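You operate a simulated robot arm through the tools that you are given. There is no shell and no other tool. Be economical: measure what you need, move in short steps, check, and stop when the job is done.

The job below is to be done with a simulated robot arm. You get a single attempt, and the scene is never put back.

Task
Spray the tea towel damp, lay the pillowcase on it and spray that too.
Fine: before the nose of the unplugged iron, which stays put; both end damp, not soaked.

It is judged by the outcome, as a careful person would: the job done as asked, and still so three seconds after it is handed in. It fails if anything else is knocked over, pushed out of place, dropped, spilled or broken. Flat cloth is picked up by pressing the open fingertips on it (5 to 10 N) and closing them slowly along it; thin cloth reads only 2 to 8 mm in the jaws.

Robot
A 6-joint arm with a two-finger parallel gripper, fixed in place. Base frame: the origin is at the foot of the arm, x ahead of it, y to its left, z up; the work surface is at about z = 0.91. Units: m, degrees, N and s.
With the tool pointing down near the work surface it reaches from about 0.24 to 0.62 m from the base axis. Its first joint turns from -66.0 to 66.0 degrees. Payload 2.7 kg.
Tool frame: the origin (TCP) lies between the finger pads and is the grasp point; the fingertips stand 0.023 m ahead of it; z points along the fingers, y is the line along which they close. The gripper opens to 0.094 m. The fingers are 0.038 m wide and 0.01 m thick; the gripper's body (0.054 by 0.096 m) begins 0.039 m behind the TCP.
Orientation is that of the tool frame in the base frame, as [roll, pitch, yaw] about the fixed x, y, z axes, in that order (R = Rz(yaw) Ry(pitch) Rx(roll)). With the fingers straight down and closing along the base's y, the tool's x points along the base's -x, its y along +y and its z along -z.

Tools
- The arm moves only by the tool step_arm. Its argument "commands" is text: rows parted by semicolons, each of 7 numbers parted by spaces: the turn, a rotation vector about the tool's x, y, z in degrees, then the shift along the tool's x, y, z in m, then the gripper command, from -1 (fully open) to 1 (shut), values between in proportion. In form: wx wy wz dx dy dz gripper; .... A call has 1 to 12 rows; each row is the pose to reach, as a shift and turn from the pose commanded when the call began, along the tool's axes at that moment. A row lasts 0.2 s, in which the tool goes at most 0.05 m and 8.6 degrees; a call with a longer step from one row to the next is refused whole, and so is a gripper value outside its range. A pose out of reach is approached as far as the arm can. The call stops where the force on the tool passes 40 N (or 10 N more than at its start, if that is more) or the arm is blocked; 0.2 s more then pass. Each finger travels about 0.045 m/s and halts on what it meets, pressing with about 41 N; the grip force reading is that of the motor and also rises with nothing between the fingers. The clock runs only during rows and for 0.2 s after the last one: add rows that repeat a pose to give the fingers time. It gives the time, the measured TCP pose, the force on the tool (base axes), the opening and the grip force at its end, in the units of the frame above (readings bear some noise).
- Cameras (640 x 400 px; columns grow to the right, rows downward): "scene" is fixed at [0.0739, -0.4365, 1.3945]; the picture's right is [0.77, -0.64, 0.00], its down [-0.42, -0.51, -0.75] and it looks along [0.48, 0.58, -0.66] (base axes); focal length 319 px, centre (320, 200). "wrist" rides on the gripper at [0.086, 0.016, -0.074] in the tool frame; the picture's right is [-0.18, 0.98, 0.00], its down [-0.58, -0.11, -0.81] and it looks along [-0.79, -0.15, 0.59] (tool axes); focal length 243 px, centre (320, 200). There is no depth. A picture from a camera that has moved, and an enlarged one, comes with that camera's place and axes in the base frame and with its lens.
- get_image(camera): a new picture of that camera. The clock stands still meanwhile.
- inspect(camera, box): a new picture of the part [left, top, right, bottom] of that camera's present view, enlarged. The clock stands still meanwhile.
- close_job(): hands the job in; it is judged then, once.

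Go step by step. Nothing tells you positions but the pictures and the camera data: compare them with the known pose of the tool, close in by small moves and look again before you grip or let go. The budget is 120 turns and 64 pictures, counting those below and the enlarged ones. Unless the task says otherwise, let go and move clear before handing in, and close with one line.

The tools are called after "Call:" by a JSON object that holds its "name" and its "arguments". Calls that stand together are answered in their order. step_arm: Moves the arm, as the interface text tells. Its arguments: {"type":"object","properties":{"commands":{"type":"string"}},"required":["commands"]} The other tools are called the same way: get_image (camera) takes a picture; inspect (camera, box) takes an enlarged picture of a part of a camera's view; close_job () hands the job in.

At the start:

```text
time: 0.0
ee_pos: [0.3297, -0.0084, 1.1567]
orientation: [180.0, 0.0, 180.0]
force: [-0.3, -0.1, 0.8]
opening: 0.094
gripper_force: 0.0
```

scene: 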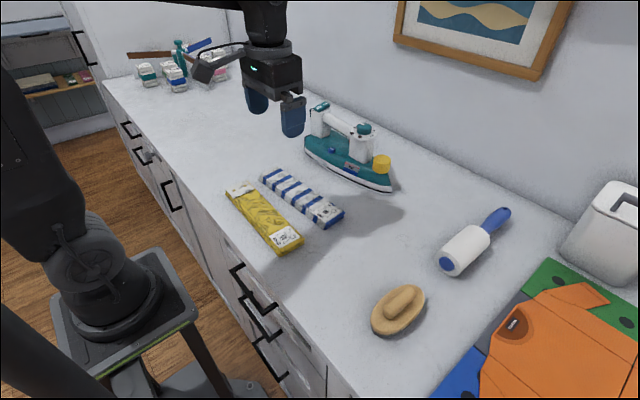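
wrist: 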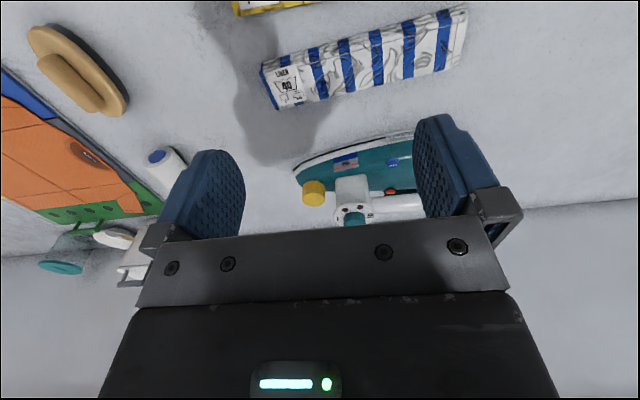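

I see a striped cloth packet labelled linen, a yellow packet, an iron with a yellow nose piece, and other items. I'll look at them closely before moving.

Call:
{"name": "inspect", "arguments": {"camera": "scene", "box": [290, 90, 410, 200]}}

Call:
{"name": "inspect", "arguments": {"camera": "scene", "box": [215, 155, 355, 265]}}

Call:
{"name": "inspect", "arguments": {"camera": "wrist", "box": [220, 0, 480, 230]}}

Call:
{"name": "inspect", "arguments": {"camera": "scene", "box": [120, 30, 250, 110]}}

Call:
{"name": "inspect", "arguments": {"camera": "scene", "box": [430, 170, 640, 400]}}

```text
3.64 times, centred on (350, 145) of scene
camera zoom: at [0.0739, -0.4365, 1.3945], right [0.77, -0.64, 0.0], down [-0.42, -0.51, -0.75], along [0.48, 0.58, -0.66], focal length 1158 px, centre (211, 400)
```

zoom: 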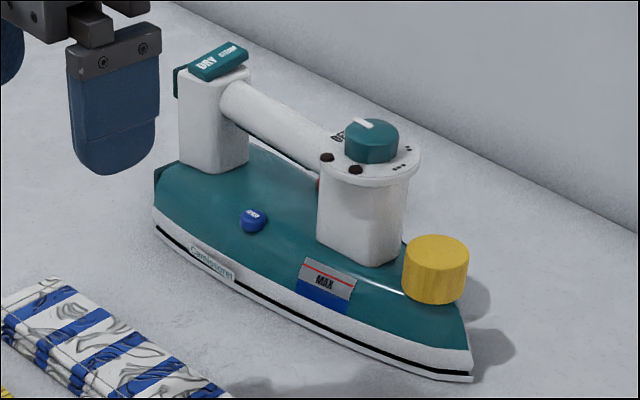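

```text
3.64 times, centred on (285, 210) of scene
camera zoom: at [0.0739, -0.4365, 1.3945], right [0.77, -0.64, 0.0], down [-0.42, -0.51, -0.75], along [0.48, 0.58, -0.66], focal length 1158 px, centre (447, 164)
```

zoom: 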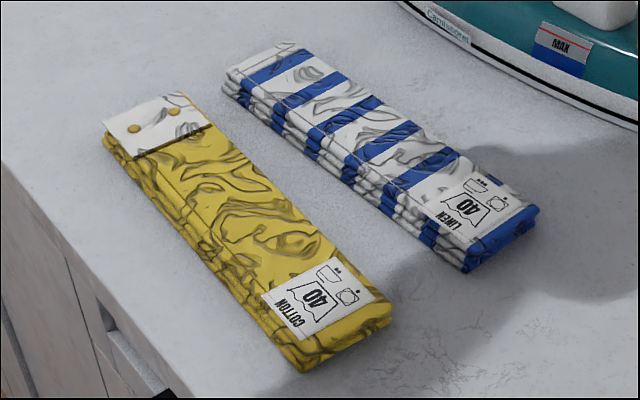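

```text
1.74 times, centred on (350, 115) of wrist
camera zoom: at [0.2442, 0.0091, 1.2318], right [0.18, 0.98, 0.0], down [0.58, -0.11, 0.81], along [0.79, -0.15, -0.59], focal length 422 px, centre (268, 348)
```

zoom: 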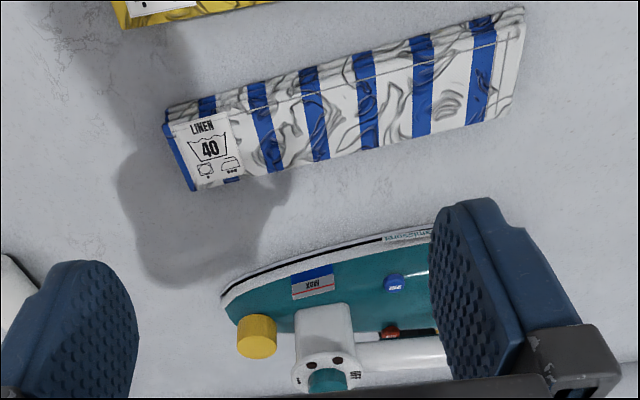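

```text
4.92 times, centred on (185, 70) of scene
camera zoom: at [0.0739, -0.4365, 1.3945], right [0.77, -0.64, 0.0], down [-0.42, -0.51, -0.75], along [0.48, 0.58, -0.66], focal length 1568 px, centre (985, 840)
```

zoom: 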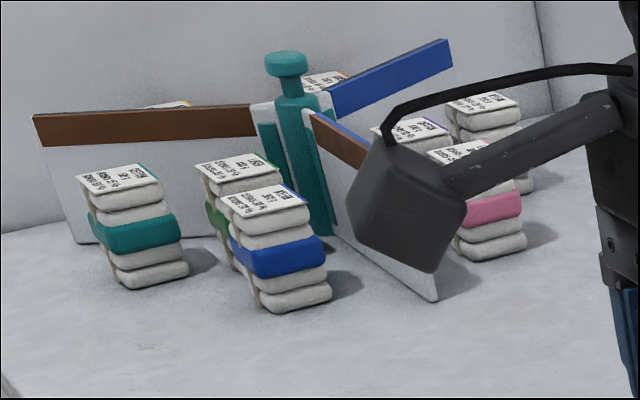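

```text
1.74 times, centred on (535, 285) of scene
camera zoom: at [0.0739, -0.4365, 1.3945], right [0.77, -0.64, 0.0], down [-0.42, -0.51, -0.75], along [0.48, 0.58, -0.66], focal length 554 px, centre (-54, 52)
```

zoom: 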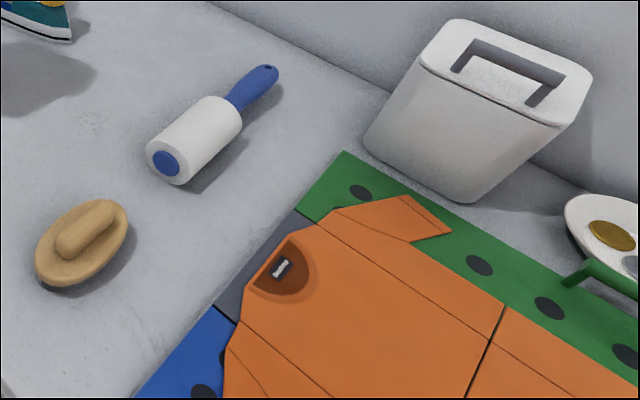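

The striped linen is the tea towel and the yellow buttoned cotton is the pillowcase. The iron points towards -y with its nose near (0.57,-0.10). I'll swing the wrist camera round to look at the nose and controls from the front.

Call:
{"name": "step_arm", "arguments": {"commands": "0 0 -7.5 -0.0125 -0.0225 0 -1;0 0 -15 -0.025 -0.045 0 -1;0 0 -22.5 -0.0375 -0.0675 0 -1;0 0 -30 -0.05 -0.09 0 -1;0 0 -37.5 -0.0625 -0.1125 0 -1;0 0 -45 -0.075 -0.135 0 -1;0 0 -52.5 -0.0875 -0.1575 0 -1;0 0 -60 -0.1 -0.18 0 -1;0 0 -67.5 -0.1125 -0.2025 0 -1;0 0 -75 -0.125 -0.225 0 -1;0 0 -82.5 -0.1375 -0.2475 0 -1;0 0 -90 -0.15 -0.27 0 -1"}}

Call:
{"name": "get_image", "arguments": {"camera": "wrist"}}

```text
time: 2.6
ee_pos: [0.4798, -0.2779, 1.1561]
orientation: [180.0, 0.0, -89.8]
force: [-0.1, 0.3, 0.0]
opening: 0.094
gripper_force: 0.0
```

```text
56 pictures are left
camera wrist: at [0.4646, -0.3645, 1.2317], right [-0.98, 0.18, 0.0], down [0.11, 0.58, 0.81], along [0.15, 0.79, -0.59], focal length 243 px, centre (320, 200)
```

wrist: 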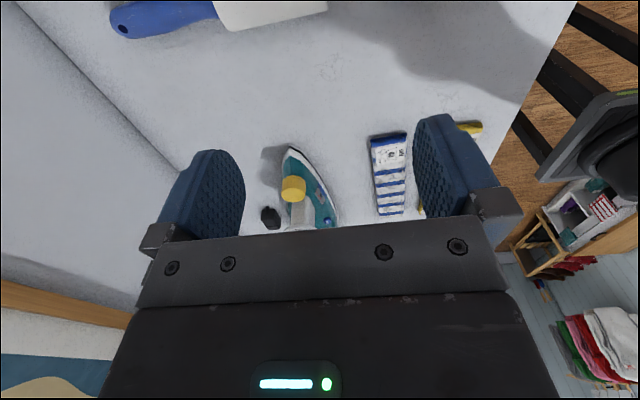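

The nose tip works out at about (0.568,-0.10). I'll zoom in on the iron from this side.

Call:
{"name": "inspect", "arguments": {"camera": "wrist", "box": [240, 120, 430, 240]}}

Call:
{"name": "inspect", "arguments": {"camera": "scene", "box": [330, 120, 400, 200]}}

```text
3.33 times, centred on (335, 180) of wrist
camera zoom: at [0.4646, -0.3645, 1.2317], right [-0.98, 0.18, 0.0], down [0.11, 0.58, 0.81], along [0.15, 0.79, -0.59], focal length 809 px, centre (270, 267)
```

zoom: 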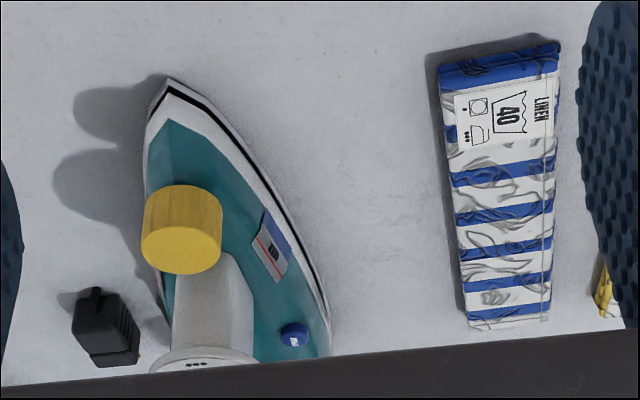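

```text
5.00 times, centred on (365, 160) of scene
camera zoom: at [0.0738, -0.4364, 1.3945], right [0.77, -0.64, 0.0], down [-0.42, -0.51, -0.75], along [0.48, 0.58, -0.66], focal length 1593 px, centre (95, 400)
```

zoom: 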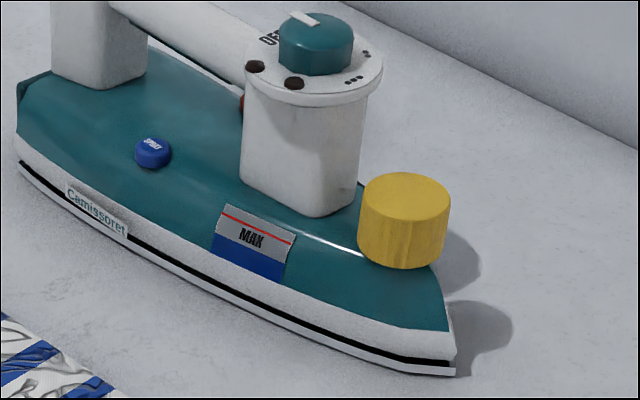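

The blue button reads SPRAY. I'll move in closer along the line of sight to see whether the yellow knob is marked or is a nozzle.

Call:
{"name": "step_arm", "arguments": {"commands": "0 0 0 -0.03 -0.012 0.037 -1;0 0 0 -0.06 -0.024 0.074 -1;0 0 0 -0.09 -0.036 0.11 -1;0 0 0 -0.09 -0.036 0.11 -1"}}

Call:
{"name": "inspect", "arguments": {"camera": "wrist", "box": [200, 80, 440, 240]}}

```text
time: 3.6
ee_pos: [0.5164, -0.1888, 1.047]
orientation: [-180.0, 0.0, -90.1]
force: [0.0, -0.3, 0.6]
opening: 0.094
gripper_force: 0.1
```

```text
2.50 times, centred on (320, 160) of wrist
camera zoom: at [0.5004, -0.2738, 1.1208], right [-0.98, 0.18, 0.0], down [0.11, 0.58, 0.81], along [0.15, 0.79, -0.59], focal length 606 px, centre (320, 300)
```

zoom: 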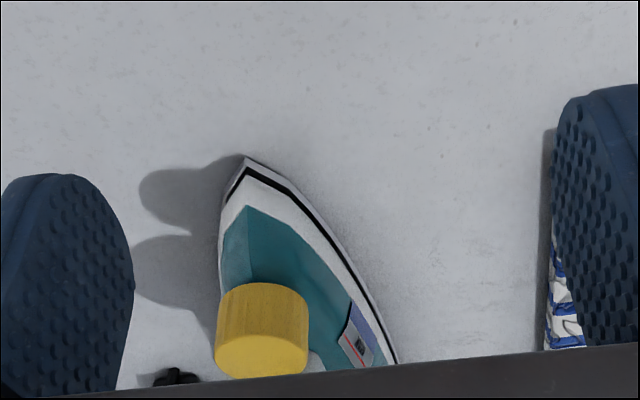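

The iron's axis lies along y at x≈0.568. The knob tops out at about z 0.985, and the SPRAY button is at about (0.530, 0.067, 0.965). Now I'll move over the tea towel at about (0.386, 0.017) to check it before gripping across its width.

Call:
{"name": "step_arm", "arguments": {"commands": "0 0 0 -0.015 0.03 -0.03 -1;0 0 0 -0.04 0.07 -0.04 -1;0 0 -1 -0.08 0.09 -0.04 -1;0 0 -2 -0.12 0.11 -0.04 -1;0 0 -3.2 -0.16 0.13 -0.04 -1;0 0 -3.2 -0.206 0.13 -0.04 -1;0 0 -3.2 -0.206 0.13 -0.04 -1"}}

Call:
{"name": "get_image", "arguments": {"camera": "wrist"}}

Call:
{"name": "get_image", "arguments": {"camera": "scene"}}

```text
time: 5.2
ee_pos: [0.3866, 0.0202, 1.0868]
orientation: [-180.0, 0.0, -86.7]
force: [0.2, 0.3, 0.3]
opening: 0.094
gripper_force: 0.0
```

```text
52 pictures are left
camera wrist: at [0.3767, -0.0672, 1.1614], right [-0.99, 0.13, 0.0], down [0.08, 0.59, 0.81], along [0.1, 0.8, -0.59], focal length 243 px, centre (320, 200)
```

wrist: 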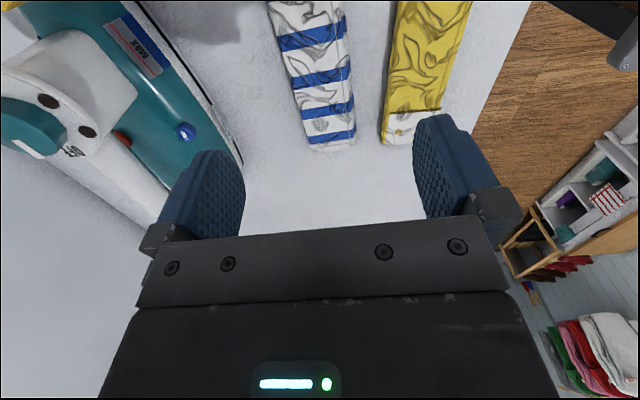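

```text
51 pictures are left
```

scene: 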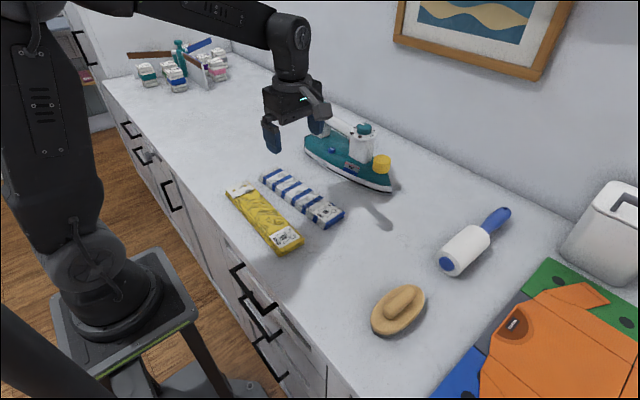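

The towel's axis passes x≈0.393 at y=0.017, about 0.056 wide with a tilt of about 3°, so the tool is aligned with it. I'll descend with the fingers straddling it.

Call:
{"name": "step_arm", "arguments": {"commands": "0 0 0 0.003 -0.006 0.03 -1;0 0 0 0.003 -0.006 0.065 -1;0 0 0 0.003 -0.006 0.10 -1;0 0 0 0.003 -0.006 0.125 -1;0 0 0 0.003 -0.006 0.125 -1"}}

Call:
{"name": "get_image", "arguments": {"camera": "scene"}}

Call:
{"name": "get_image", "arguments": {"camera": "wrist"}}

```text
time: 6.4
ee_pos: [0.3928, 0.0148, 0.9621]
orientation: [180.0, 0.0, -86.8]
force: [-0.3, -0.7, -0.2]
opening: 0.0943
gripper_force: 0.0
```

```text
50 pictures are left
```

scene: 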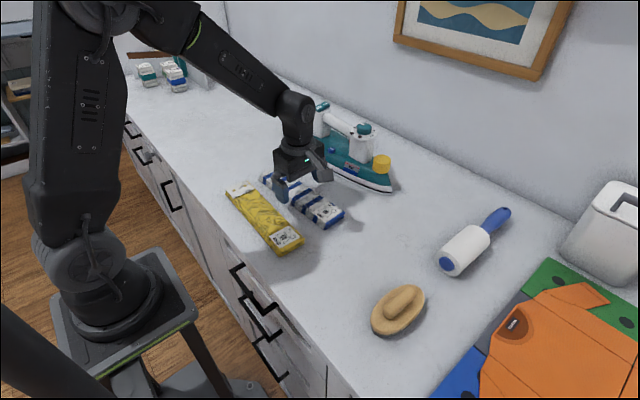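

```text
49 pictures are left
camera wrist: at [0.3807, -0.0714, 1.0368], right [-0.99, 0.13, 0.0], down [0.08, 0.59, 0.81], along [0.1, 0.8, -0.59], focal length 243 px, centre (320, 200)
```

wrist: 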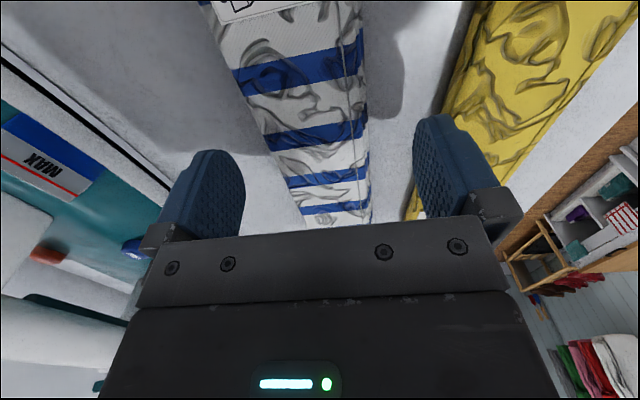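

The towel sits between the fingers and the pillowcase is clear. I'll go down the rest and close gently to about 0.04.

Call:
{"name": "step_arm", "arguments": {"commands": "0 0 0 0 0 0.012 -1;0 0 0 0 0 0.024 -1;0 0 0 0 0 0.024 -0.5;0 0 0 0 0 0.024 -0.2;0 0 0 0 0 0.024 0;0 0 0 0 0 0.024 0.1;0 0 0 0 0 0.024 0.1;0 0 0 0 0 0.024 0.1"}}

Call:
{"name": "get_image", "arguments": {"camera": "wrist"}}

```text
time: 8.2
ee_pos: [0.3911, 0.0167, 0.9382]
orientation: [-179.9, 0.1, -86.9]
force: [-0.5, -0.7, 0.2]
opening: 0.0592
gripper_force: 41.0
```

```text
48 pictures are left
camera wrist: at [0.3809, -0.0707, 1.0129], right [-0.99, 0.13, 0.0], down [0.08, 0.59, 0.81], along [0.1, 0.8, -0.59], focal length 243 px, centre (320, 200)
```

wrist: 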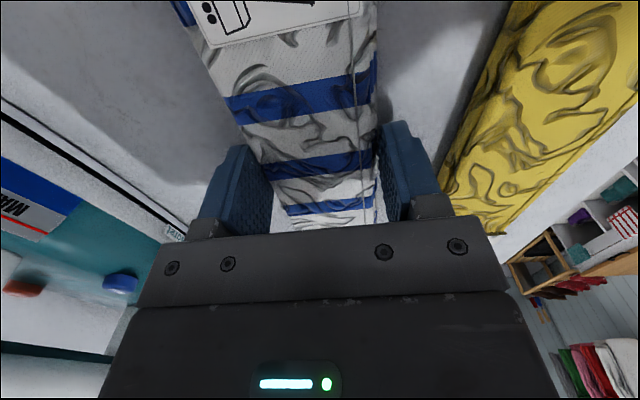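

It's held at 0.059 and behaves as a firm folded pack. I'll lift it.

Call:
{"name": "step_arm", "arguments": {"commands": "0 0 0 0 0 -0.02 0.2;0 0 0 0 0 -0.06 0.2;0 0 0 0 0 -0.10 0.2;0 0 0 0 0 -0.14 0.2;0 0 0 0 0 -0.14 0.2"}}

Call:
{"name": "get_image", "arguments": {"camera": "scene"}}

```text
time: 9.4
ee_pos: [0.3918, 0.0167, 1.0768]
orientation: [-180.0, 0.1, -86.8]
force: [0.3, -0.1, -0.9]
opening: 0.0591
gripper_force: 41.4
```

```text
47 pictures are left
```

scene: 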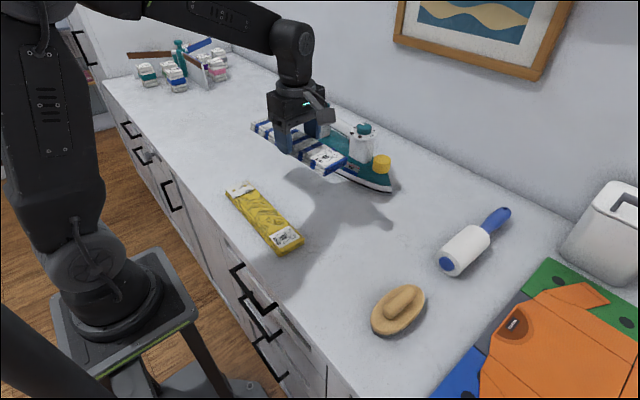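

It's lifted securely. I'll move along -y first, clear of the iron, and then rotate.

Call:
{"name": "step_arm", "arguments": {"commands": "0 0 0 0.04 0.002 0 0.2;0 0 0 0.08 0.004 0 0.2;0 0 0 0.12 0.006 0 0.2;0 0 0 0.16 0.009 0 0.2;0 0 0 0.205 0.011 0 0.2"}}

Call:
{"name": "step_arm", "arguments": {"commands": "0 0 7.8 0 0 0 0.2;0 0 15.5 0 0 0 0.2;0 0 23.3 0 0 0 0.2;0 0 31 0 0 0 0.2;0 0 38.8 0 0 0 0.2;0 0 46.6 0 0 0 0.2;0 0 54.3 0 0 0 0.2;0 0 62.1 0 0 0 0.2;0 0 69.8 0 0 0 0.2;0 0 77.6 0 0 0 0.2;0 0 85.4 0 0 0 0.2;0 0 93.2 0 0 0 0.2"}}

Call:
{"name": "get_image", "arguments": {"camera": "scene"}}

```text
time: 10.6
ee_pos: [0.3947, -0.1889, 1.0802]
orientation: [-179.9, 0.0, -86.7]
force: [0.4, 0.0, -1.4]
opening: 0.059
gripper_force: 41.1
```

```text
time: 13.2
ee_pos: [0.3931, -0.1883, 1.0787]
orientation: [180.0, 0.1, 179.8]
force: [-0.2, 0.1, -0.2]
opening: 0.0588
gripper_force: 41.1
```

```text
46 pictures are left
```

scene: 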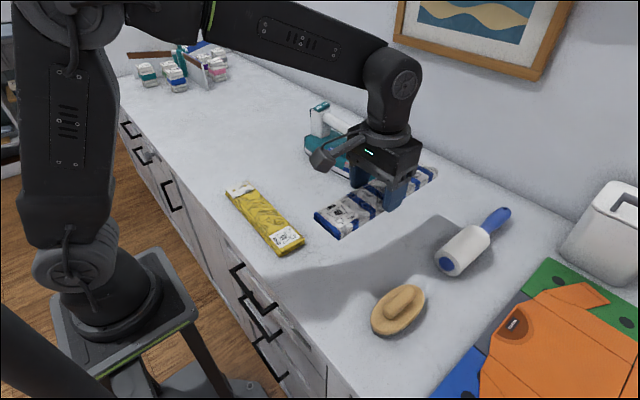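

Now I'll go out to (0.56,-0.185), above the spot in front of the nose, and look.

Call:
{"name": "step_arm", "arguments": {"commands": "0 0 0 -0.04 0.001 0 0.2;0 0 0 -0.08 0.002 0 0.2;0 0 0 -0.12 0.003 0 0.2;0 0 0 -0.167 0.003 0 0.2;0 0 0 -0.167 0.003 0.035 0.2;0 0 0 -0.167 0.003 0.07 0.2;0 0 0 -0.167 0.003 0.095 0.2;0 0 0 -0.167 0.003 0.095 0.2"}}

Call:
{"name": "get_image", "arguments": {"camera": "scene"}}

Call:
{"name": "get_image", "arguments": {"camera": "wrist"}}

```text
time: 15.0
ee_pos: [0.5601, -0.1849, 0.9813]
orientation: [180.0, 0.0, -179.9]
force: [-0.5, 0.8, -1.3]
opening: 0.0591
gripper_force: 40.7
```

```text
45 pictures are left
```

scene: 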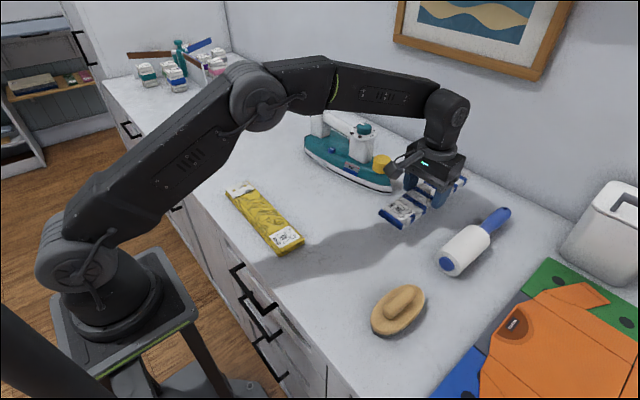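

```text
44 pictures are left
camera wrist: at [0.4738, -0.1685, 1.0572], right [0.18, 0.98, 0.0], down [0.58, -0.11, 0.81], along [0.79, -0.15, -0.59], focal length 243 px, centre (320, 200)
```

wrist: 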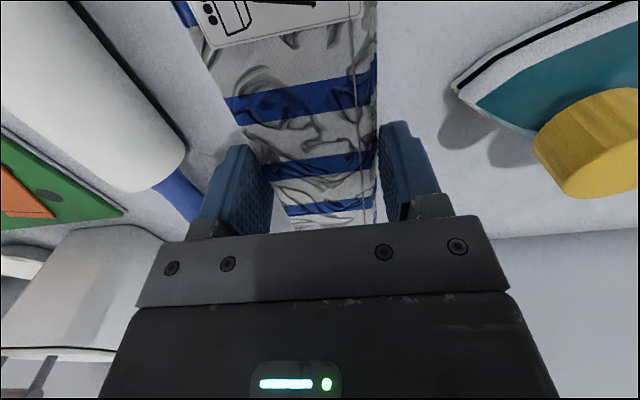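

There's clearance on both sides. I'll lower to the pick height and release gently, opening only part-way at first.

Call:
{"name": "step_arm", "arguments": {"commands": "0 0 0 0 0 0.02 0.2;0 0 0 0 0 0.035 0.2;0 0 0 0 0 0.042 0.2;0 0 0 0 0 0.042 0.2;0 0 0 0 0 0.042 -0.4;0 0 0 0 0 0.042 -0.6;0 0 0 0 0 0.042 -0.6"}}

Call:
{"name": "get_image", "arguments": {"camera": "wrist"}}

```text
time: 16.6
ee_pos: [0.5607, -0.1859, 0.9407]
orientation: [-180.0, 0.1, 180.0]
force: [0.3, 0.1, -0.4]
opening: 0.0749
gripper_force: 0.1
```

```text
43 pictures are left
camera wrist: at [0.4733, -0.1694, 1.0157], right [0.18, 0.98, 0.0], down [0.58, -0.11, 0.81], along [0.79, -0.15, -0.59], focal length 243 px, centre (320, 200)
```

wrist: 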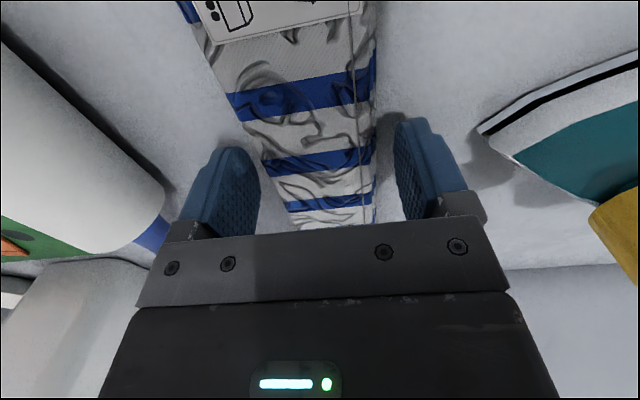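

The towel is down and free. I'll rise, back off, close the fingers, and look at the towel and button from an interim pose.

Call:
{"name": "step_arm", "arguments": {"commands": "0 0 0 0 0 -0.03 -0.7;0 0 0 0 0 -0.07 -0.7;0 0 0 0 0 -0.11 -0.7;0 0 0 0 0 -0.15 0;0 0 0 0.04 0 -0.15 1;0 0 0 0.08 0 -0.15 1;0 0 0 0.12 0 -0.15 1;0 0 0 0.12 0.05 -0.15 1;0 0 0 0.12 0.1 -0.15 1;0 0 0 0.12 0.15 -0.15 1;0 0 0 0.12 0.2 -0.15 1;0 0 0 0.12 0.25 -0.15 1"}}

Call:
{"name": "get_image", "arguments": {"camera": "scene"}}

Call:
{"name": "get_image", "arguments": {"camera": "wrist"}}

```text
time: 19.2
ee_pos: [0.4392, 0.0676, 1.0919]
orientation: [-179.9, 0.0, 179.9]
force: [0.5, 0.5, 0.4]
opening: 0.0
gripper_force: 41.6
```

```text
42 pictures are left
```

scene: 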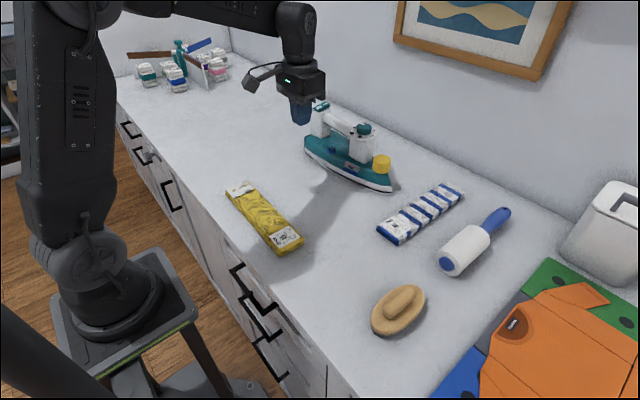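

```text
41 pictures are left
camera wrist: at [0.3523, 0.0831, 1.166], right [0.19, 0.98, 0.0], down [0.58, -0.11, 0.81], along [0.79, -0.15, -0.59], focal length 243 px, centre (320, 200)
```

wrist: 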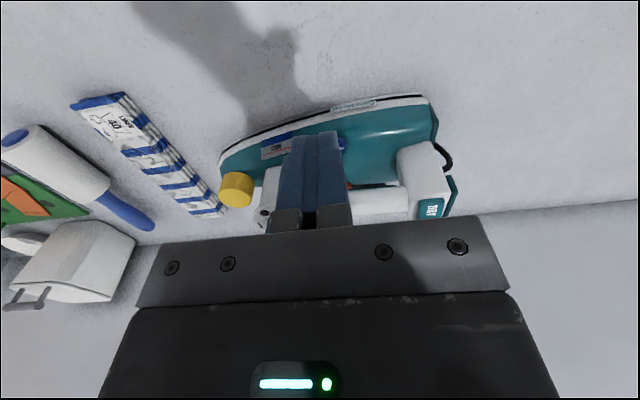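

The towel lies squarely in front of the nose. Now I'll tilt the tool by 20° and hover over the SPRAY button.

Call:
{"name": "step_arm", "arguments": {"commands": "0 -6.7 0 -0.02 0 0.0 1;0 -13.4 0 -0.04 0 0.02 1;0 -20 0 -0.066 0 0.05 1;0 -20 0 -0.066 0 0.058 1;0 -20 0 -0.066 0 0.058 1"}}

Call:
{"name": "inspect", "arguments": {"camera": "scene", "box": [270, 70, 430, 200]}}

Call:
{"name": "get_image", "arguments": {"camera": "wrist"}}

```text
time: 20.4
ee_pos: [0.5054, 0.0641, 1.0349]
orientation: [180.0, 20.1, -179.9]
force: [1.9, 0.2, -1.4]
opening: 0.0
gripper_force: 41.1
```

```text
3.08 times, centred on (350, 135) of scene
camera zoom: at [0.0739, -0.4365, 1.3945], right [0.77, -0.64, 0.0], down [-0.42, -0.51, -0.75], along [0.48, 0.58, -0.66], focal length 980 px, centre (228, 400)
```

zoom: 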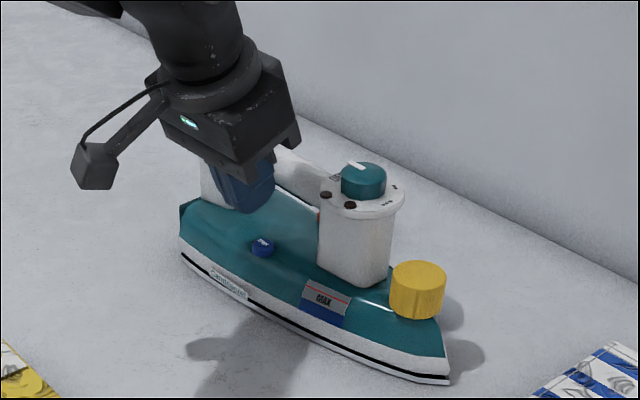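

```text
39 pictures are left
camera wrist: at [0.3991, 0.0813, 1.0752], right [0.17, 0.98, 0.06], down [0.27, -0.11, 0.96], along [0.95, -0.15, -0.28], focal length 243 px, centre (320, 200)
```

wrist: 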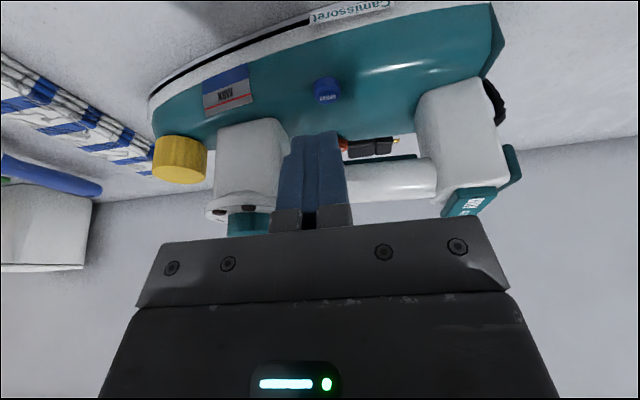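

The tip's axis is on line with the button, about 0.05 away and 4–5 mm off in y. I'll approach to about 1 cm and check.

Call:
{"name": "step_arm", "arguments": {"commands": "0 0 0 0 0.002 0.012 1;0 0 0 0 0.004 0.025 1;0 0 0 0 0.0045 0.038 1;0 0 0 0 0.0045 0.038 1"}}

Call:
{"name": "get_image", "arguments": {"camera": "wrist"}}

Call:
{"name": "inspect", "arguments": {"camera": "scene", "box": [300, 100, 420, 200]}}

```text
time: 21.4
ee_pos: [0.5198, 0.0688, 0.9971]
orientation: [-180.0, 20.1, -180.0]
force: [0.8, -1.1, 1.2]
opening: 0.0
gripper_force: 41.5
```

```text
38 pictures are left
camera wrist: at [0.4124, 0.0851, 1.0382], right [0.17, 0.98, 0.06], down [0.27, -0.11, 0.96], along [0.95, -0.15, -0.28], focal length 243 px, centre (320, 200)
```

wrist: 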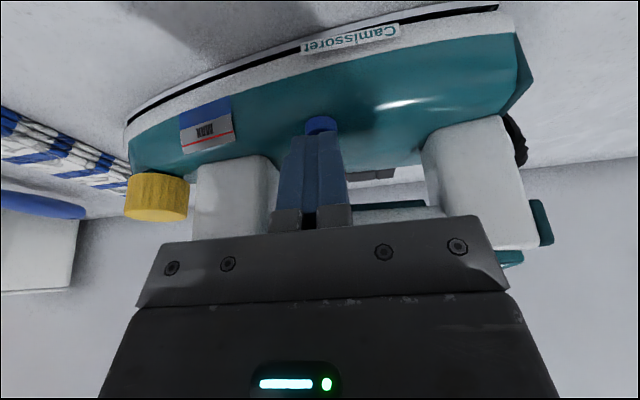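

```text
4.00 times, centred on (360, 150) of scene
camera zoom: at [0.0739, -0.4365, 1.3945], right [0.77, -0.64, 0.0], down [-0.42, -0.51, -0.75], along [0.48, 0.58, -0.66], focal length 1274 px, centre (160, 400)
```

zoom: 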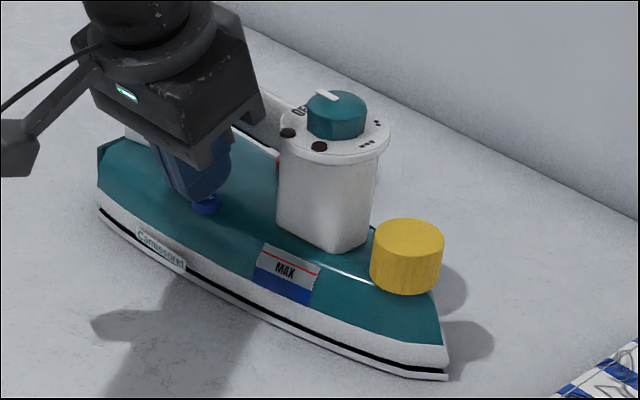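

It's aligned over the button. I'll press in millimetre steps while reading the force, staying well under a hard push.

Call:
{"name": "step_arm", "arguments": {"commands": "0 0 0 0.003 0 0.005 1;0 0 0 0.003 0 0.009 1;0 0 0 0.003 0 0.009 1"}}

Call:
{"name": "inspect", "arguments": {"camera": "scene", "box": [300, 100, 480, 250]}}

```text
time: 22.2
ee_pos: [0.5192, 0.0688, 0.9879]
orientation: [180.0, 20.1, -180.0]
force: [-1.3, 0.4, 1.1]
opening: 0.0001
gripper_force: 41.3
```

```text
2.67 times, centred on (390, 175) of scene
camera zoom: at [0.0738, -0.4365, 1.3945], right [0.77, -0.64, 0.0], down [-0.42, -0.51, -0.75], along [0.48, 0.58, -0.66], focal length 850 px, centre (133, 267)
```

zoom: 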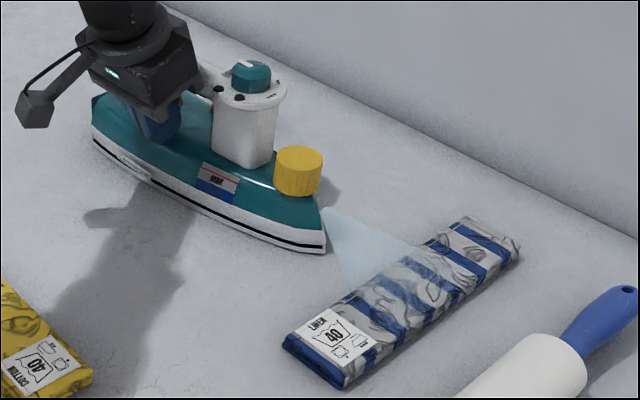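

It's spraying onto the towel. I'll release the button at once and check the wetness.

Call:
{"name": "step_arm", "arguments": {"commands": "0 0 0 0 0 -0.012 1;0 0 0 0 0 -0.02 1"}}

Call:
{"name": "inspect", "arguments": {"camera": "scene", "box": [360, 150, 520, 250]}}

```text
time: 22.8
ee_pos: [0.5103, 0.0674, 1.0073]
orientation: [180.0, 20.0, 179.9]
force: [-0.3, 0.3, 1.0]
opening: 0.0
gripper_force: 40.6
```

```text
4.00 times, centred on (440, 200) of scene
camera zoom: at [0.0739, -0.4365, 1.3945], right [0.77, -0.64, 0.0], down [-0.42, -0.51, -0.75], along [0.48, 0.58, -0.66], focal length 1274 px, centre (-160, 200)
```

zoom: 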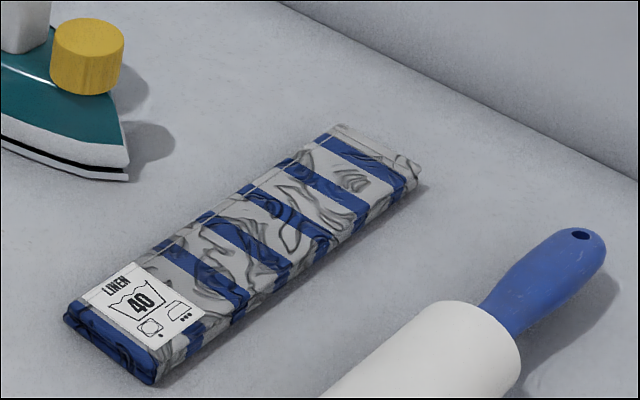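

The towel has darkened evenly. I'll take a closer look to judge whether it's damp.

Call:
{"name": "inspect", "arguments": {"camera": "scene", "box": [370, 175, 470, 250]}}

Call:
{"name": "inspect", "arguments": {"camera": "wrist", "box": [0, 80, 220, 240]}}

```text
5.33 times, centred on (420, 212) of scene
camera zoom: at [0.0739, -0.4365, 1.3945], right [0.77, -0.64, 0.0], down [-0.42, -0.51, -0.75], along [0.48, 0.58, -0.66], focal length 1699 px, centre (-213, 133)
```

zoom: 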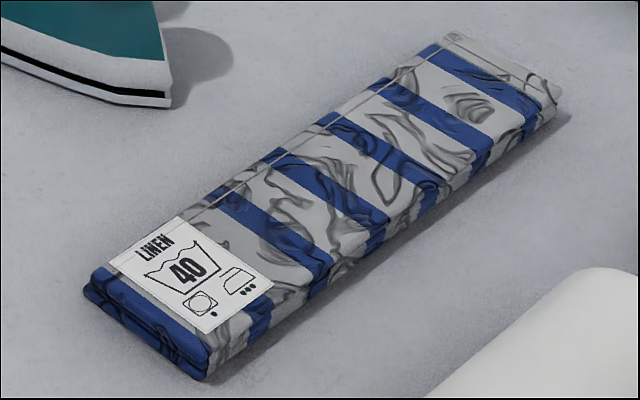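

```text
2.50 times, centred on (110, 160) of wrist
camera zoom: at [0.4053, 0.0846, 1.0477], right [0.17, 0.98, 0.06], down [0.27, -0.11, 0.96], along [0.95, -0.15, -0.28], focal length 606 px, centre (845, 300)
```

zoom: 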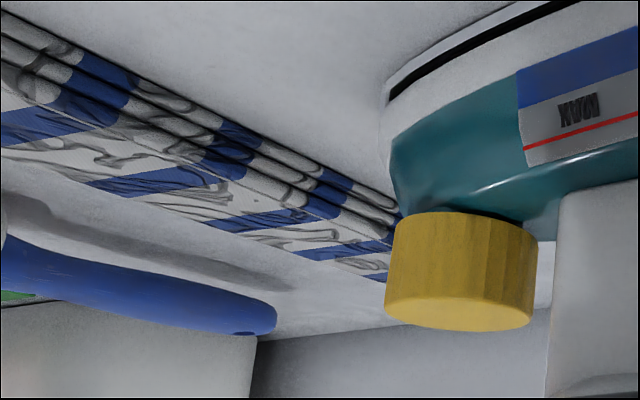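

The cloth is clearly and evenly darker than its label but far from dark, so I take it as damp. Now I'll back off the iron and go for the pillowcase at about (0.287, 0.013).

Call:
{"name": "step_arm", "arguments": {"commands": "0 0 0 0.0 0 -0.04 1;0 6 0 0.015 0 -0.065 1;0 13 0 0.035 0 -0.09 0;0 20 0 0.056 0 -0.109 -1;0 20 0 0.056 0 -0.109 -1"}}

Call:
{"name": "step_arm", "arguments": {"commands": "0 0 -7.5 0.01 -0.004 0 -1;0 0 -15 0.02 -0.008 0 -1;0 0 -22.5 0.03 -0.012 0 -1;0 0 -30 0.04 -0.016 0 -1;0 0 -37.5 0.05 -0.02 0 -1;0 0 -45 0.06 -0.025 0 -1;0 0 -52.5 0.075 -0.03 0 -1;0 0 -60 0.09 -0.035 0 -1;0 0 -67.5 0.105 -0.04 0 -1;0 0 -75 0.12 -0.045 0 -1;0 0 -82.5 0.132 -0.05 0 -1;0 0 -86 0.132 -0.054 0 -1"}}

Call:
{"name": "get_image", "arguments": {"camera": "wrist"}}

Call:
{"name": "get_image", "arguments": {"camera": "scene"}}

```text
time: 24.0
ee_pos: [0.4207, 0.0678, 1.0918]
orientation: [-180.0, -0.2, -179.8]
force: [0.0, -0.6, 0.3]
opening: 0.0677
gripper_force: 0.0
```

```text
time: 26.6
ee_pos: [0.2903, 0.0145, 1.0908]
orientation: [179.9, 0.0, -93.9]
force: [0.7, 0.9, -1.2]
opening: 0.0943
gripper_force: 0.0
```

```text
32 pictures are left
camera wrist: at [0.2687, -0.071, 1.1652], right [-0.97, 0.25, 0.0], down [0.15, 0.57, 0.81], along [0.2, 0.78, -0.59], focal length 243 px, centre (320, 200)
```

wrist: 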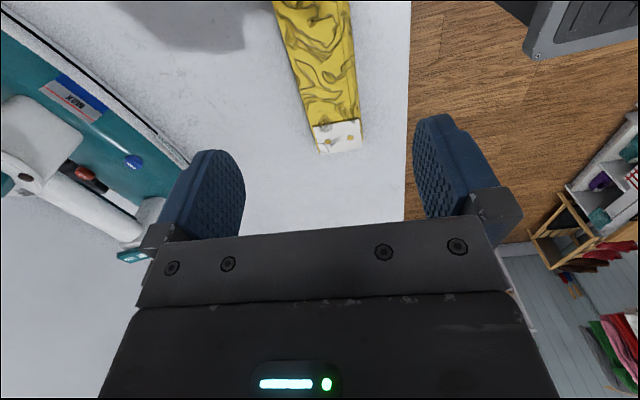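

```text
31 pictures are left
```

scene: 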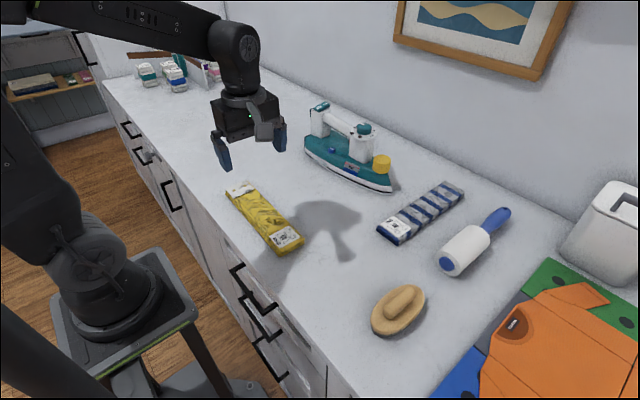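

The pillowcase axis passes x≈0.290 with a yaw match within 1°. I'll descend straddling it and stop a little above grip depth to check.

Call:
{"name": "step_arm", "arguments": {"commands": "0 0 0 0 0 0.04 -1;0 0 0 0 0 0.08 -1;0 0 0 0 0 0.115 -1;0 0 0 0 0 0.13 -1;0 0 0 0 0 0.13 -1"}}

Call:
{"name": "get_image", "arguments": {"camera": "wrist"}}

```text
time: 27.8
ee_pos: [0.2896, 0.0141, 0.9589]
orientation: [-180.0, 0.0, -94.1]
force: [0.4, 0.2, -0.3]
opening: 0.0942
gripper_force: 0.1
```

```text
30 pictures are left
camera wrist: at [0.2677, -0.0709, 1.0339], right [-0.97, 0.25, 0.0], down [0.15, 0.57, 0.81], along [0.2, 0.78, -0.59], focal length 243 px, centre (320, 200)
```

wrist: 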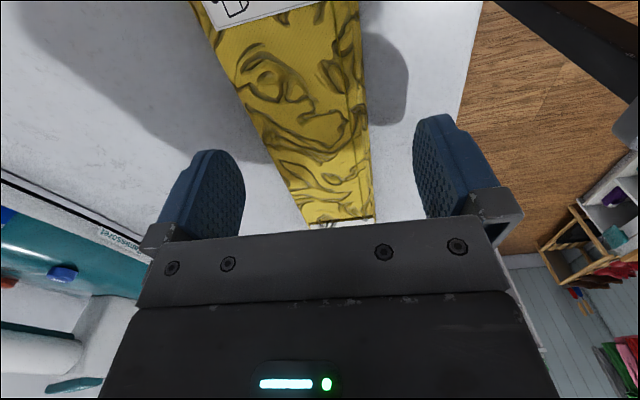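

Centred. I'll lower the rest, close and lift.

Call:
{"name": "step_arm", "arguments": {"commands": "0 0 0 0 0 0.010 -1;0 0 0 0 0 0.019 -1;0 0 0 0 0 0.019 -0.5;0 0 0 0 0 0.019 -0.1;0 0 0 0 0 0.019 0.2;0 0 0 0 0 0.019 0.2;0 0 0 0 0 0.019 0.2;0 0 0 0 0 0.019 0.2"}}

Call:
{"name": "step_arm", "arguments": {"commands": "0 0 0 0 0 -0.02 0.2;0 0 0 0 0 -0.06 0.2;0 0 0 0 0 -0.10 0.2;0 0 0 0 0 -0.14 0.2;0 0 0 0 0 -0.14 0.2"}}

Call:
{"name": "get_image", "arguments": {"camera": "scene"}}

```text
time: 29.6
ee_pos: [0.2918, 0.0139, 0.9401]
orientation: [-180.0, 0.0, -94.0]
force: [-0.8, -0.3, 0.2]
opening: 0.0591
gripper_force: 41.1
```

```text
time: 30.8
ee_pos: [0.2921, 0.0137, 1.0795]
orientation: [-180.0, 0.1, -94.0]
force: [0.3, 0.5, -0.6]
opening: 0.0588
gripper_force: 40.6
```

```text
29 pictures are left
```

scene: 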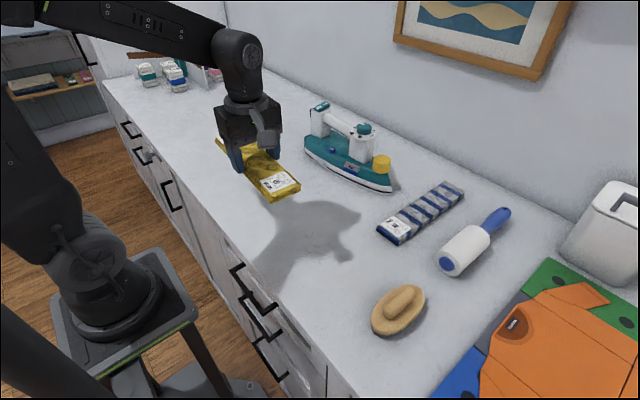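

Lifted. I'll carry it to (0.39,-0.19), rotate, and then go out above the towel.

Call:
{"name": "step_arm", "arguments": {"commands": "0 0 0 0.04 -0.022 0 0.2;0 0 0 0.08 -0.044 0 0.2;0 0 0 0.12 -0.066 0 0.2;0 0 0 0.16 -0.09 0 0.2;0 0 0 0.1965 -0.114 0 0.2"}}

Call:
{"name": "step_arm", "arguments": {"commands": "0 0 7.2 0 0 0 0.2;0 0 14.4 0 0 0 0.2;0 0 21.6 0 0 0 0.2;0 0 28.8 0 0 0 0.2;0 0 36 0 0 0 0.2;0 0 43.2 0 0 0 0.2;0 0 50.4 0 0 0 0.2;0 0 57.6 0 0 0 0.2;0 0 64.8 0 0 0 0.2;0 0 72 0 0 0 0.2;0 0 79.2 0 0 0 0.2;0 0 86 0 0 0 0.2"}}

Call:
{"name": "get_image", "arguments": {"camera": "scene"}}

Call:
{"name": "inspect", "arguments": {"camera": "scene", "box": [360, 150, 520, 250]}}

```text
time: 32.0
ee_pos: [0.3887, -0.1917, 1.0802]
orientation: [179.9, 0.0, -94.0]
force: [0.0, 0.3, -1.3]
opening: 0.059
gripper_force: 41.4
```

```text
time: 34.6
ee_pos: [0.3899, -0.1888, 1.0809]
orientation: [-180.0, 0.0, 179.8]
force: [0.1, 0.5, -1.4]
opening: 0.059
gripper_force: 40.6
```

```text
28 pictures are left
```

scene: 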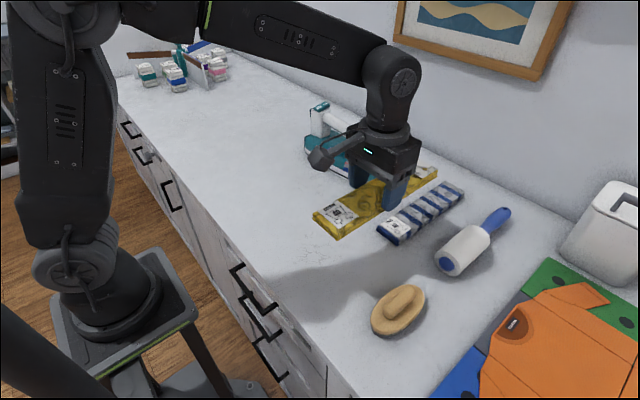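

```text
4.00 times, centred on (440, 200) of scene
camera zoom: at [0.0739, -0.4365, 1.3945], right [0.77, -0.64, 0.0], down [-0.42, -0.51, -0.75], along [0.48, 0.58, -0.66], focal length 1274 px, centre (-160, 200)
```

zoom: 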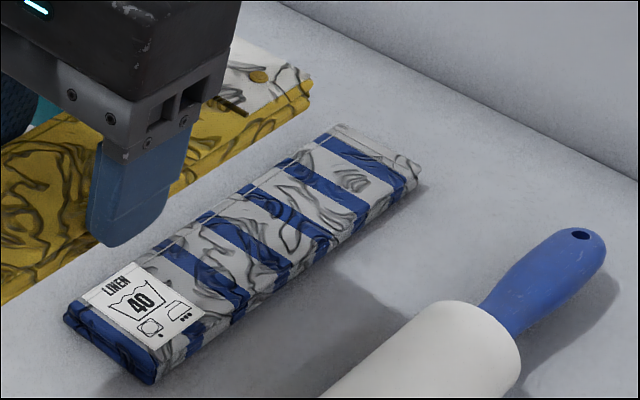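

The towel is about 0.023 m thick, so release height is about 0.964. I'll move out above it.

Call:
{"name": "step_arm", "arguments": {"commands": "0 0 0 -0.04 0.001 0 0.2;0 0 0 -0.08 0.002 0 0.2;0 0 0 -0.12 0.003 0 0.2;0 0 0 -0.171 0.003 0 0.2;0 0 0.2 -0.171 0.003 0.03 0.2;0 0 0.2 -0.171 0.003 0.06 0.2;0 0 0.2 -0.171 0.003 0.09 0.2;0 0 0.2 -0.171 0.003 0.09 0.2"}}

Call:
{"name": "inspect", "arguments": {"camera": "scene", "box": [350, 130, 510, 250]}}

Call:
{"name": "get_image", "arguments": {"camera": "wrist"}}

```text
refused: row 4 steps farther than a row can; nothing moved
```

```text
3.33 times, centred on (430, 190) of scene
camera zoom: at [0.0739, -0.4365, 1.3945], right [0.77, -0.64, 0.0], down [-0.42, -0.51, -0.75], along [0.48, 0.58, -0.66], focal length 1062 px, centre (-47, 233)
```

zoom: 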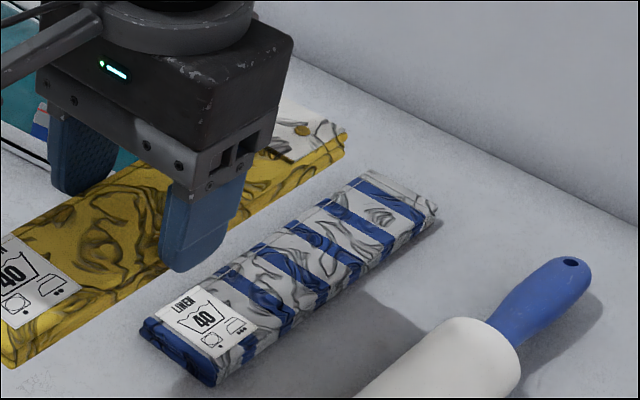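

```text
25 pictures are left
camera wrist: at [0.3047, -0.1728, 1.1557], right [0.19, 0.98, 0.0], down [0.58, -0.11, 0.81], along [0.79, -0.15, -0.59], focal length 243 px, centre (320, 200)
```

wrist: 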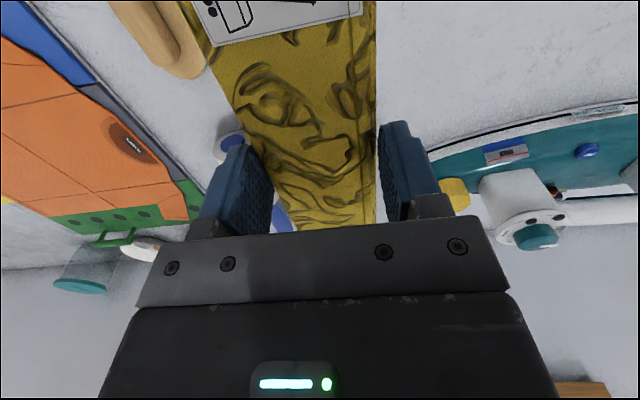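

One step was a millimetre too long and the call was refused. I'll repeat it with shorter steps.

Call:
{"name": "step_arm", "arguments": {"commands": "0 0 0 -0.04 0.001 0 0.2;0 0 0 -0.08 0.002 0 0.2;0 0 0 -0.125 0.003 0 0.2;0 0 0 -0.171 0.003 0 0.2;0 0 0.2 -0.171 0.003 0.03 0.2;0 0 0.2 -0.171 0.003 0.06 0.2;0 0 0.2 -0.171 0.003 0.09 0.2;0 0 0.2 -0.171 0.003 0.09 0.2"}}

Call:
{"name": "inspect", "arguments": {"camera": "scene", "box": [350, 130, 510, 250]}}

```text
time: 36.4
ee_pos: [0.5626, -0.1835, 0.9921]
orientation: [180.0, 0.0, 179.8]
force: [1.1, 0.5, -1.8]
opening: 0.0592
gripper_force: 41.4
```

```text
3.33 times, centred on (430, 190) of scene
camera zoom: at [0.0739, -0.4365, 1.3945], right [0.77, -0.64, 0.0], down [-0.42, -0.51, -0.75], along [0.48, 0.58, -0.66], focal length 1062 px, centre (-47, 233)
```

zoom: 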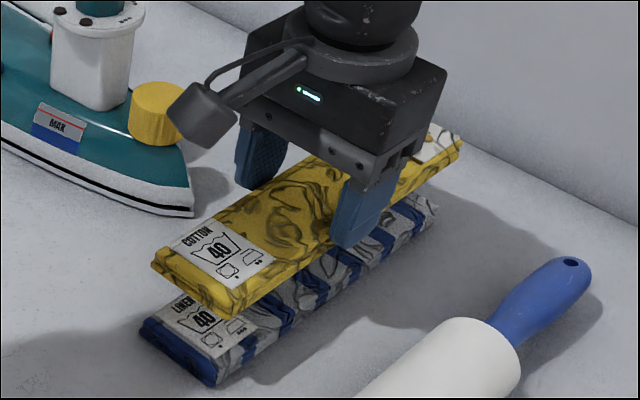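

It's aligned over the towel with about 2–3 cm to go. I'll lower in small steps, watching the force.

Call:
{"name": "step_arm", "arguments": {"commands": "0 0 0 0.001 -0.002 0.012 0.2;0 0 0 0.001 -0.002 0.02 0.2;0 0 0 0.001 -0.002 0.024 0.2;0 0 0 0.001 -0.002 0.024 0.2"}}

Call:
{"name": "inspect", "arguments": {"camera": "scene", "box": [350, 130, 510, 250]}}

```text
time: 37.4
ee_pos: [0.5626, -0.1889, 0.9664]
orientation: [-180.0, 0.0, 179.7]
force: [-0.8, 0.3, -0.7]
opening: 0.0591
gripper_force: 41.1
```

```text
3.33 times, centred on (430, 190) of scene
camera zoom: at [0.0739, -0.4365, 1.3945], right [0.77, -0.64, 0.0], down [-0.42, -0.51, -0.75], along [0.48, 0.58, -0.66], focal length 1062 px, centre (-47, 233)
```

zoom: 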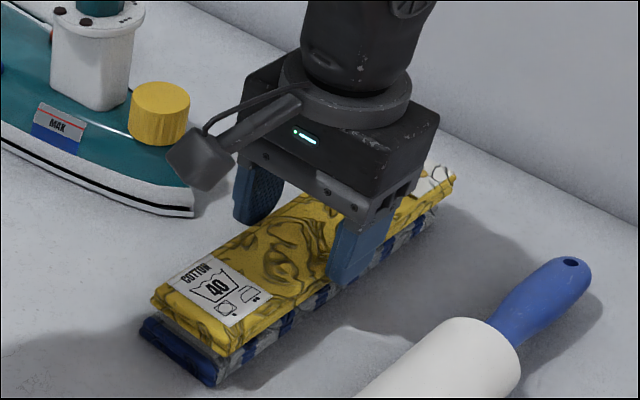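

It's nearly down but sits about 1 cm too far out in x. I'll nudge it back and lower the last few millimetres.

Call:
{"name": "step_arm", "arguments": {"commands": "0 0 0 0.004 0.002 0 0.2;0 0 0 0.008 0.003 0.0 0.2;0 0 0 0.008 0.003 0.003 0.2;0 0 0 0.008 0.003 0.003 0.2"}}

Call:
{"name": "inspect", "arguments": {"camera": "scene", "box": [370, 160, 470, 250]}}

```text
time: 38.4
ee_pos: [0.5528, -0.1855, 0.9636]
orientation: [-180.0, 0.1, 179.8]
force: [0.4, 0.1, -1.7]
opening: 0.059
gripper_force: 41.1
```

```text
4.44 times, centred on (420, 205) of scene
camera zoom: at [0.0739, -0.4365, 1.3945], right [0.77, -0.64, 0.0], down [-0.42, -0.51, -0.75], along [0.48, 0.58, -0.66], focal length 1416 px, centre (-124, 178)
```

zoom: 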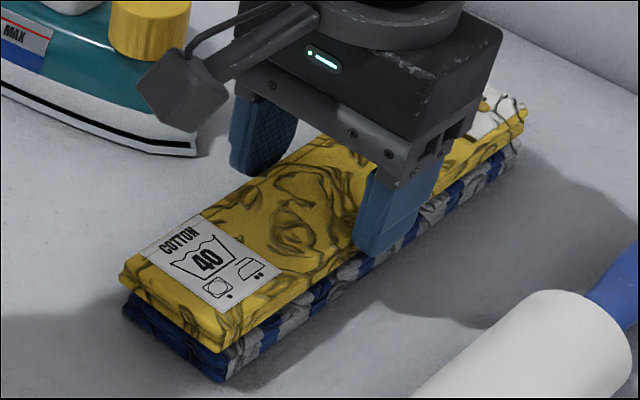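

It's stacked well. I'll lower 2–3 mm more and watch for contact.

Call:
{"name": "step_arm", "arguments": {"commands": "0 0 0 0 0 0.001 0.2;0 0 0 0 0 0.002 0.2;0 0 0 0 0 0.002 0.2"}}

```text
time: 39.2
ee_pos: [0.5536, -0.1853, 0.9625]
orientation: [179.9, 0.0, 179.8]
force: [-0.2, 0.1, -0.3]
opening: 0.0592
gripper_force: 41.5
```

Call:
{"name": "step_arm", "arguments": {"commands": "0 0 0 0 0 0.0015 0.2;0 0 0 0 0 0.003 0.2;0 0 0 0 0 0.003 0.2"}}

Call:
{"name": "inspect", "arguments": {"camera": "scene", "box": [370, 160, 470, 250]}}

```text
time: 40.0
ee_pos: [0.5523, -0.1848, 0.9589]
orientation: [-180.0, 0.1, 179.8]
force: [0.7, 0.0, -1.5]
opening: 0.0593
gripper_force: 41.2
```

```text
4.44 times, centred on (420, 205) of scene
camera zoom: at [0.0739, -0.4365, 1.3945], right [0.77, -0.64, 0.0], down [-0.42, -0.51, -0.75], along [0.48, 0.58, -0.66], focal length 1416 px, centre (-124, 178)
```

zoom: 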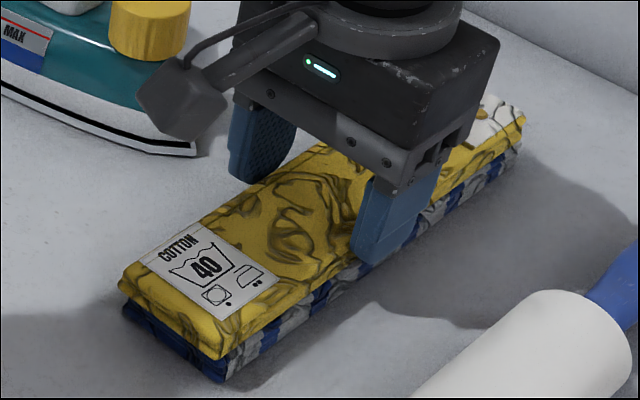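

It's still descending without contact, so the towel is thinner than I estimated. I'll continue in small steps.

Call:
{"name": "step_arm", "arguments": {"commands": "0 0 0 0 0 0.001 0.2;0 0 0 0 0 0.002 0.2;0 0 0 0 0 0.003 0.2;0 0 0 0 0 0.003 0.2"}}

Call:
{"name": "inspect", "arguments": {"camera": "scene", "box": [370, 180, 450, 250]}}

```text
time: 41.0
ee_pos: [0.5528, -0.1844, 0.9583]
orientation: [-179.9, 0.2, 179.8]
force: [-1.5, 3.4, 17.4]
opening: 0.0593
gripper_force: 40.5
```

```text
5.71 times, centred on (410, 215) of scene
camera zoom: at [0.0736, -0.4363, 1.3946], right [0.77, -0.64, 0.0], down [-0.42, -0.51, -0.75], along [0.48, 0.58, -0.66], focal length 1820 px, centre (-194, 114)
```

zoom: 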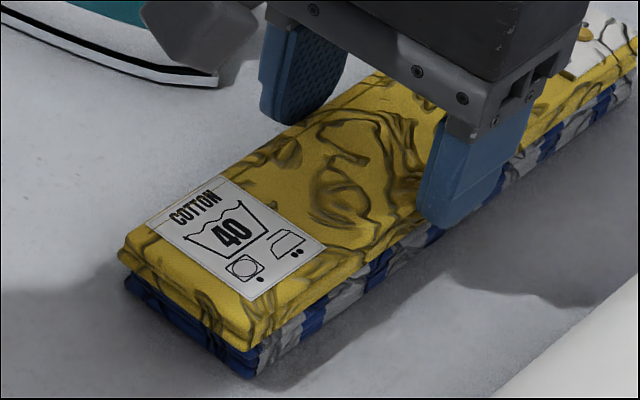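

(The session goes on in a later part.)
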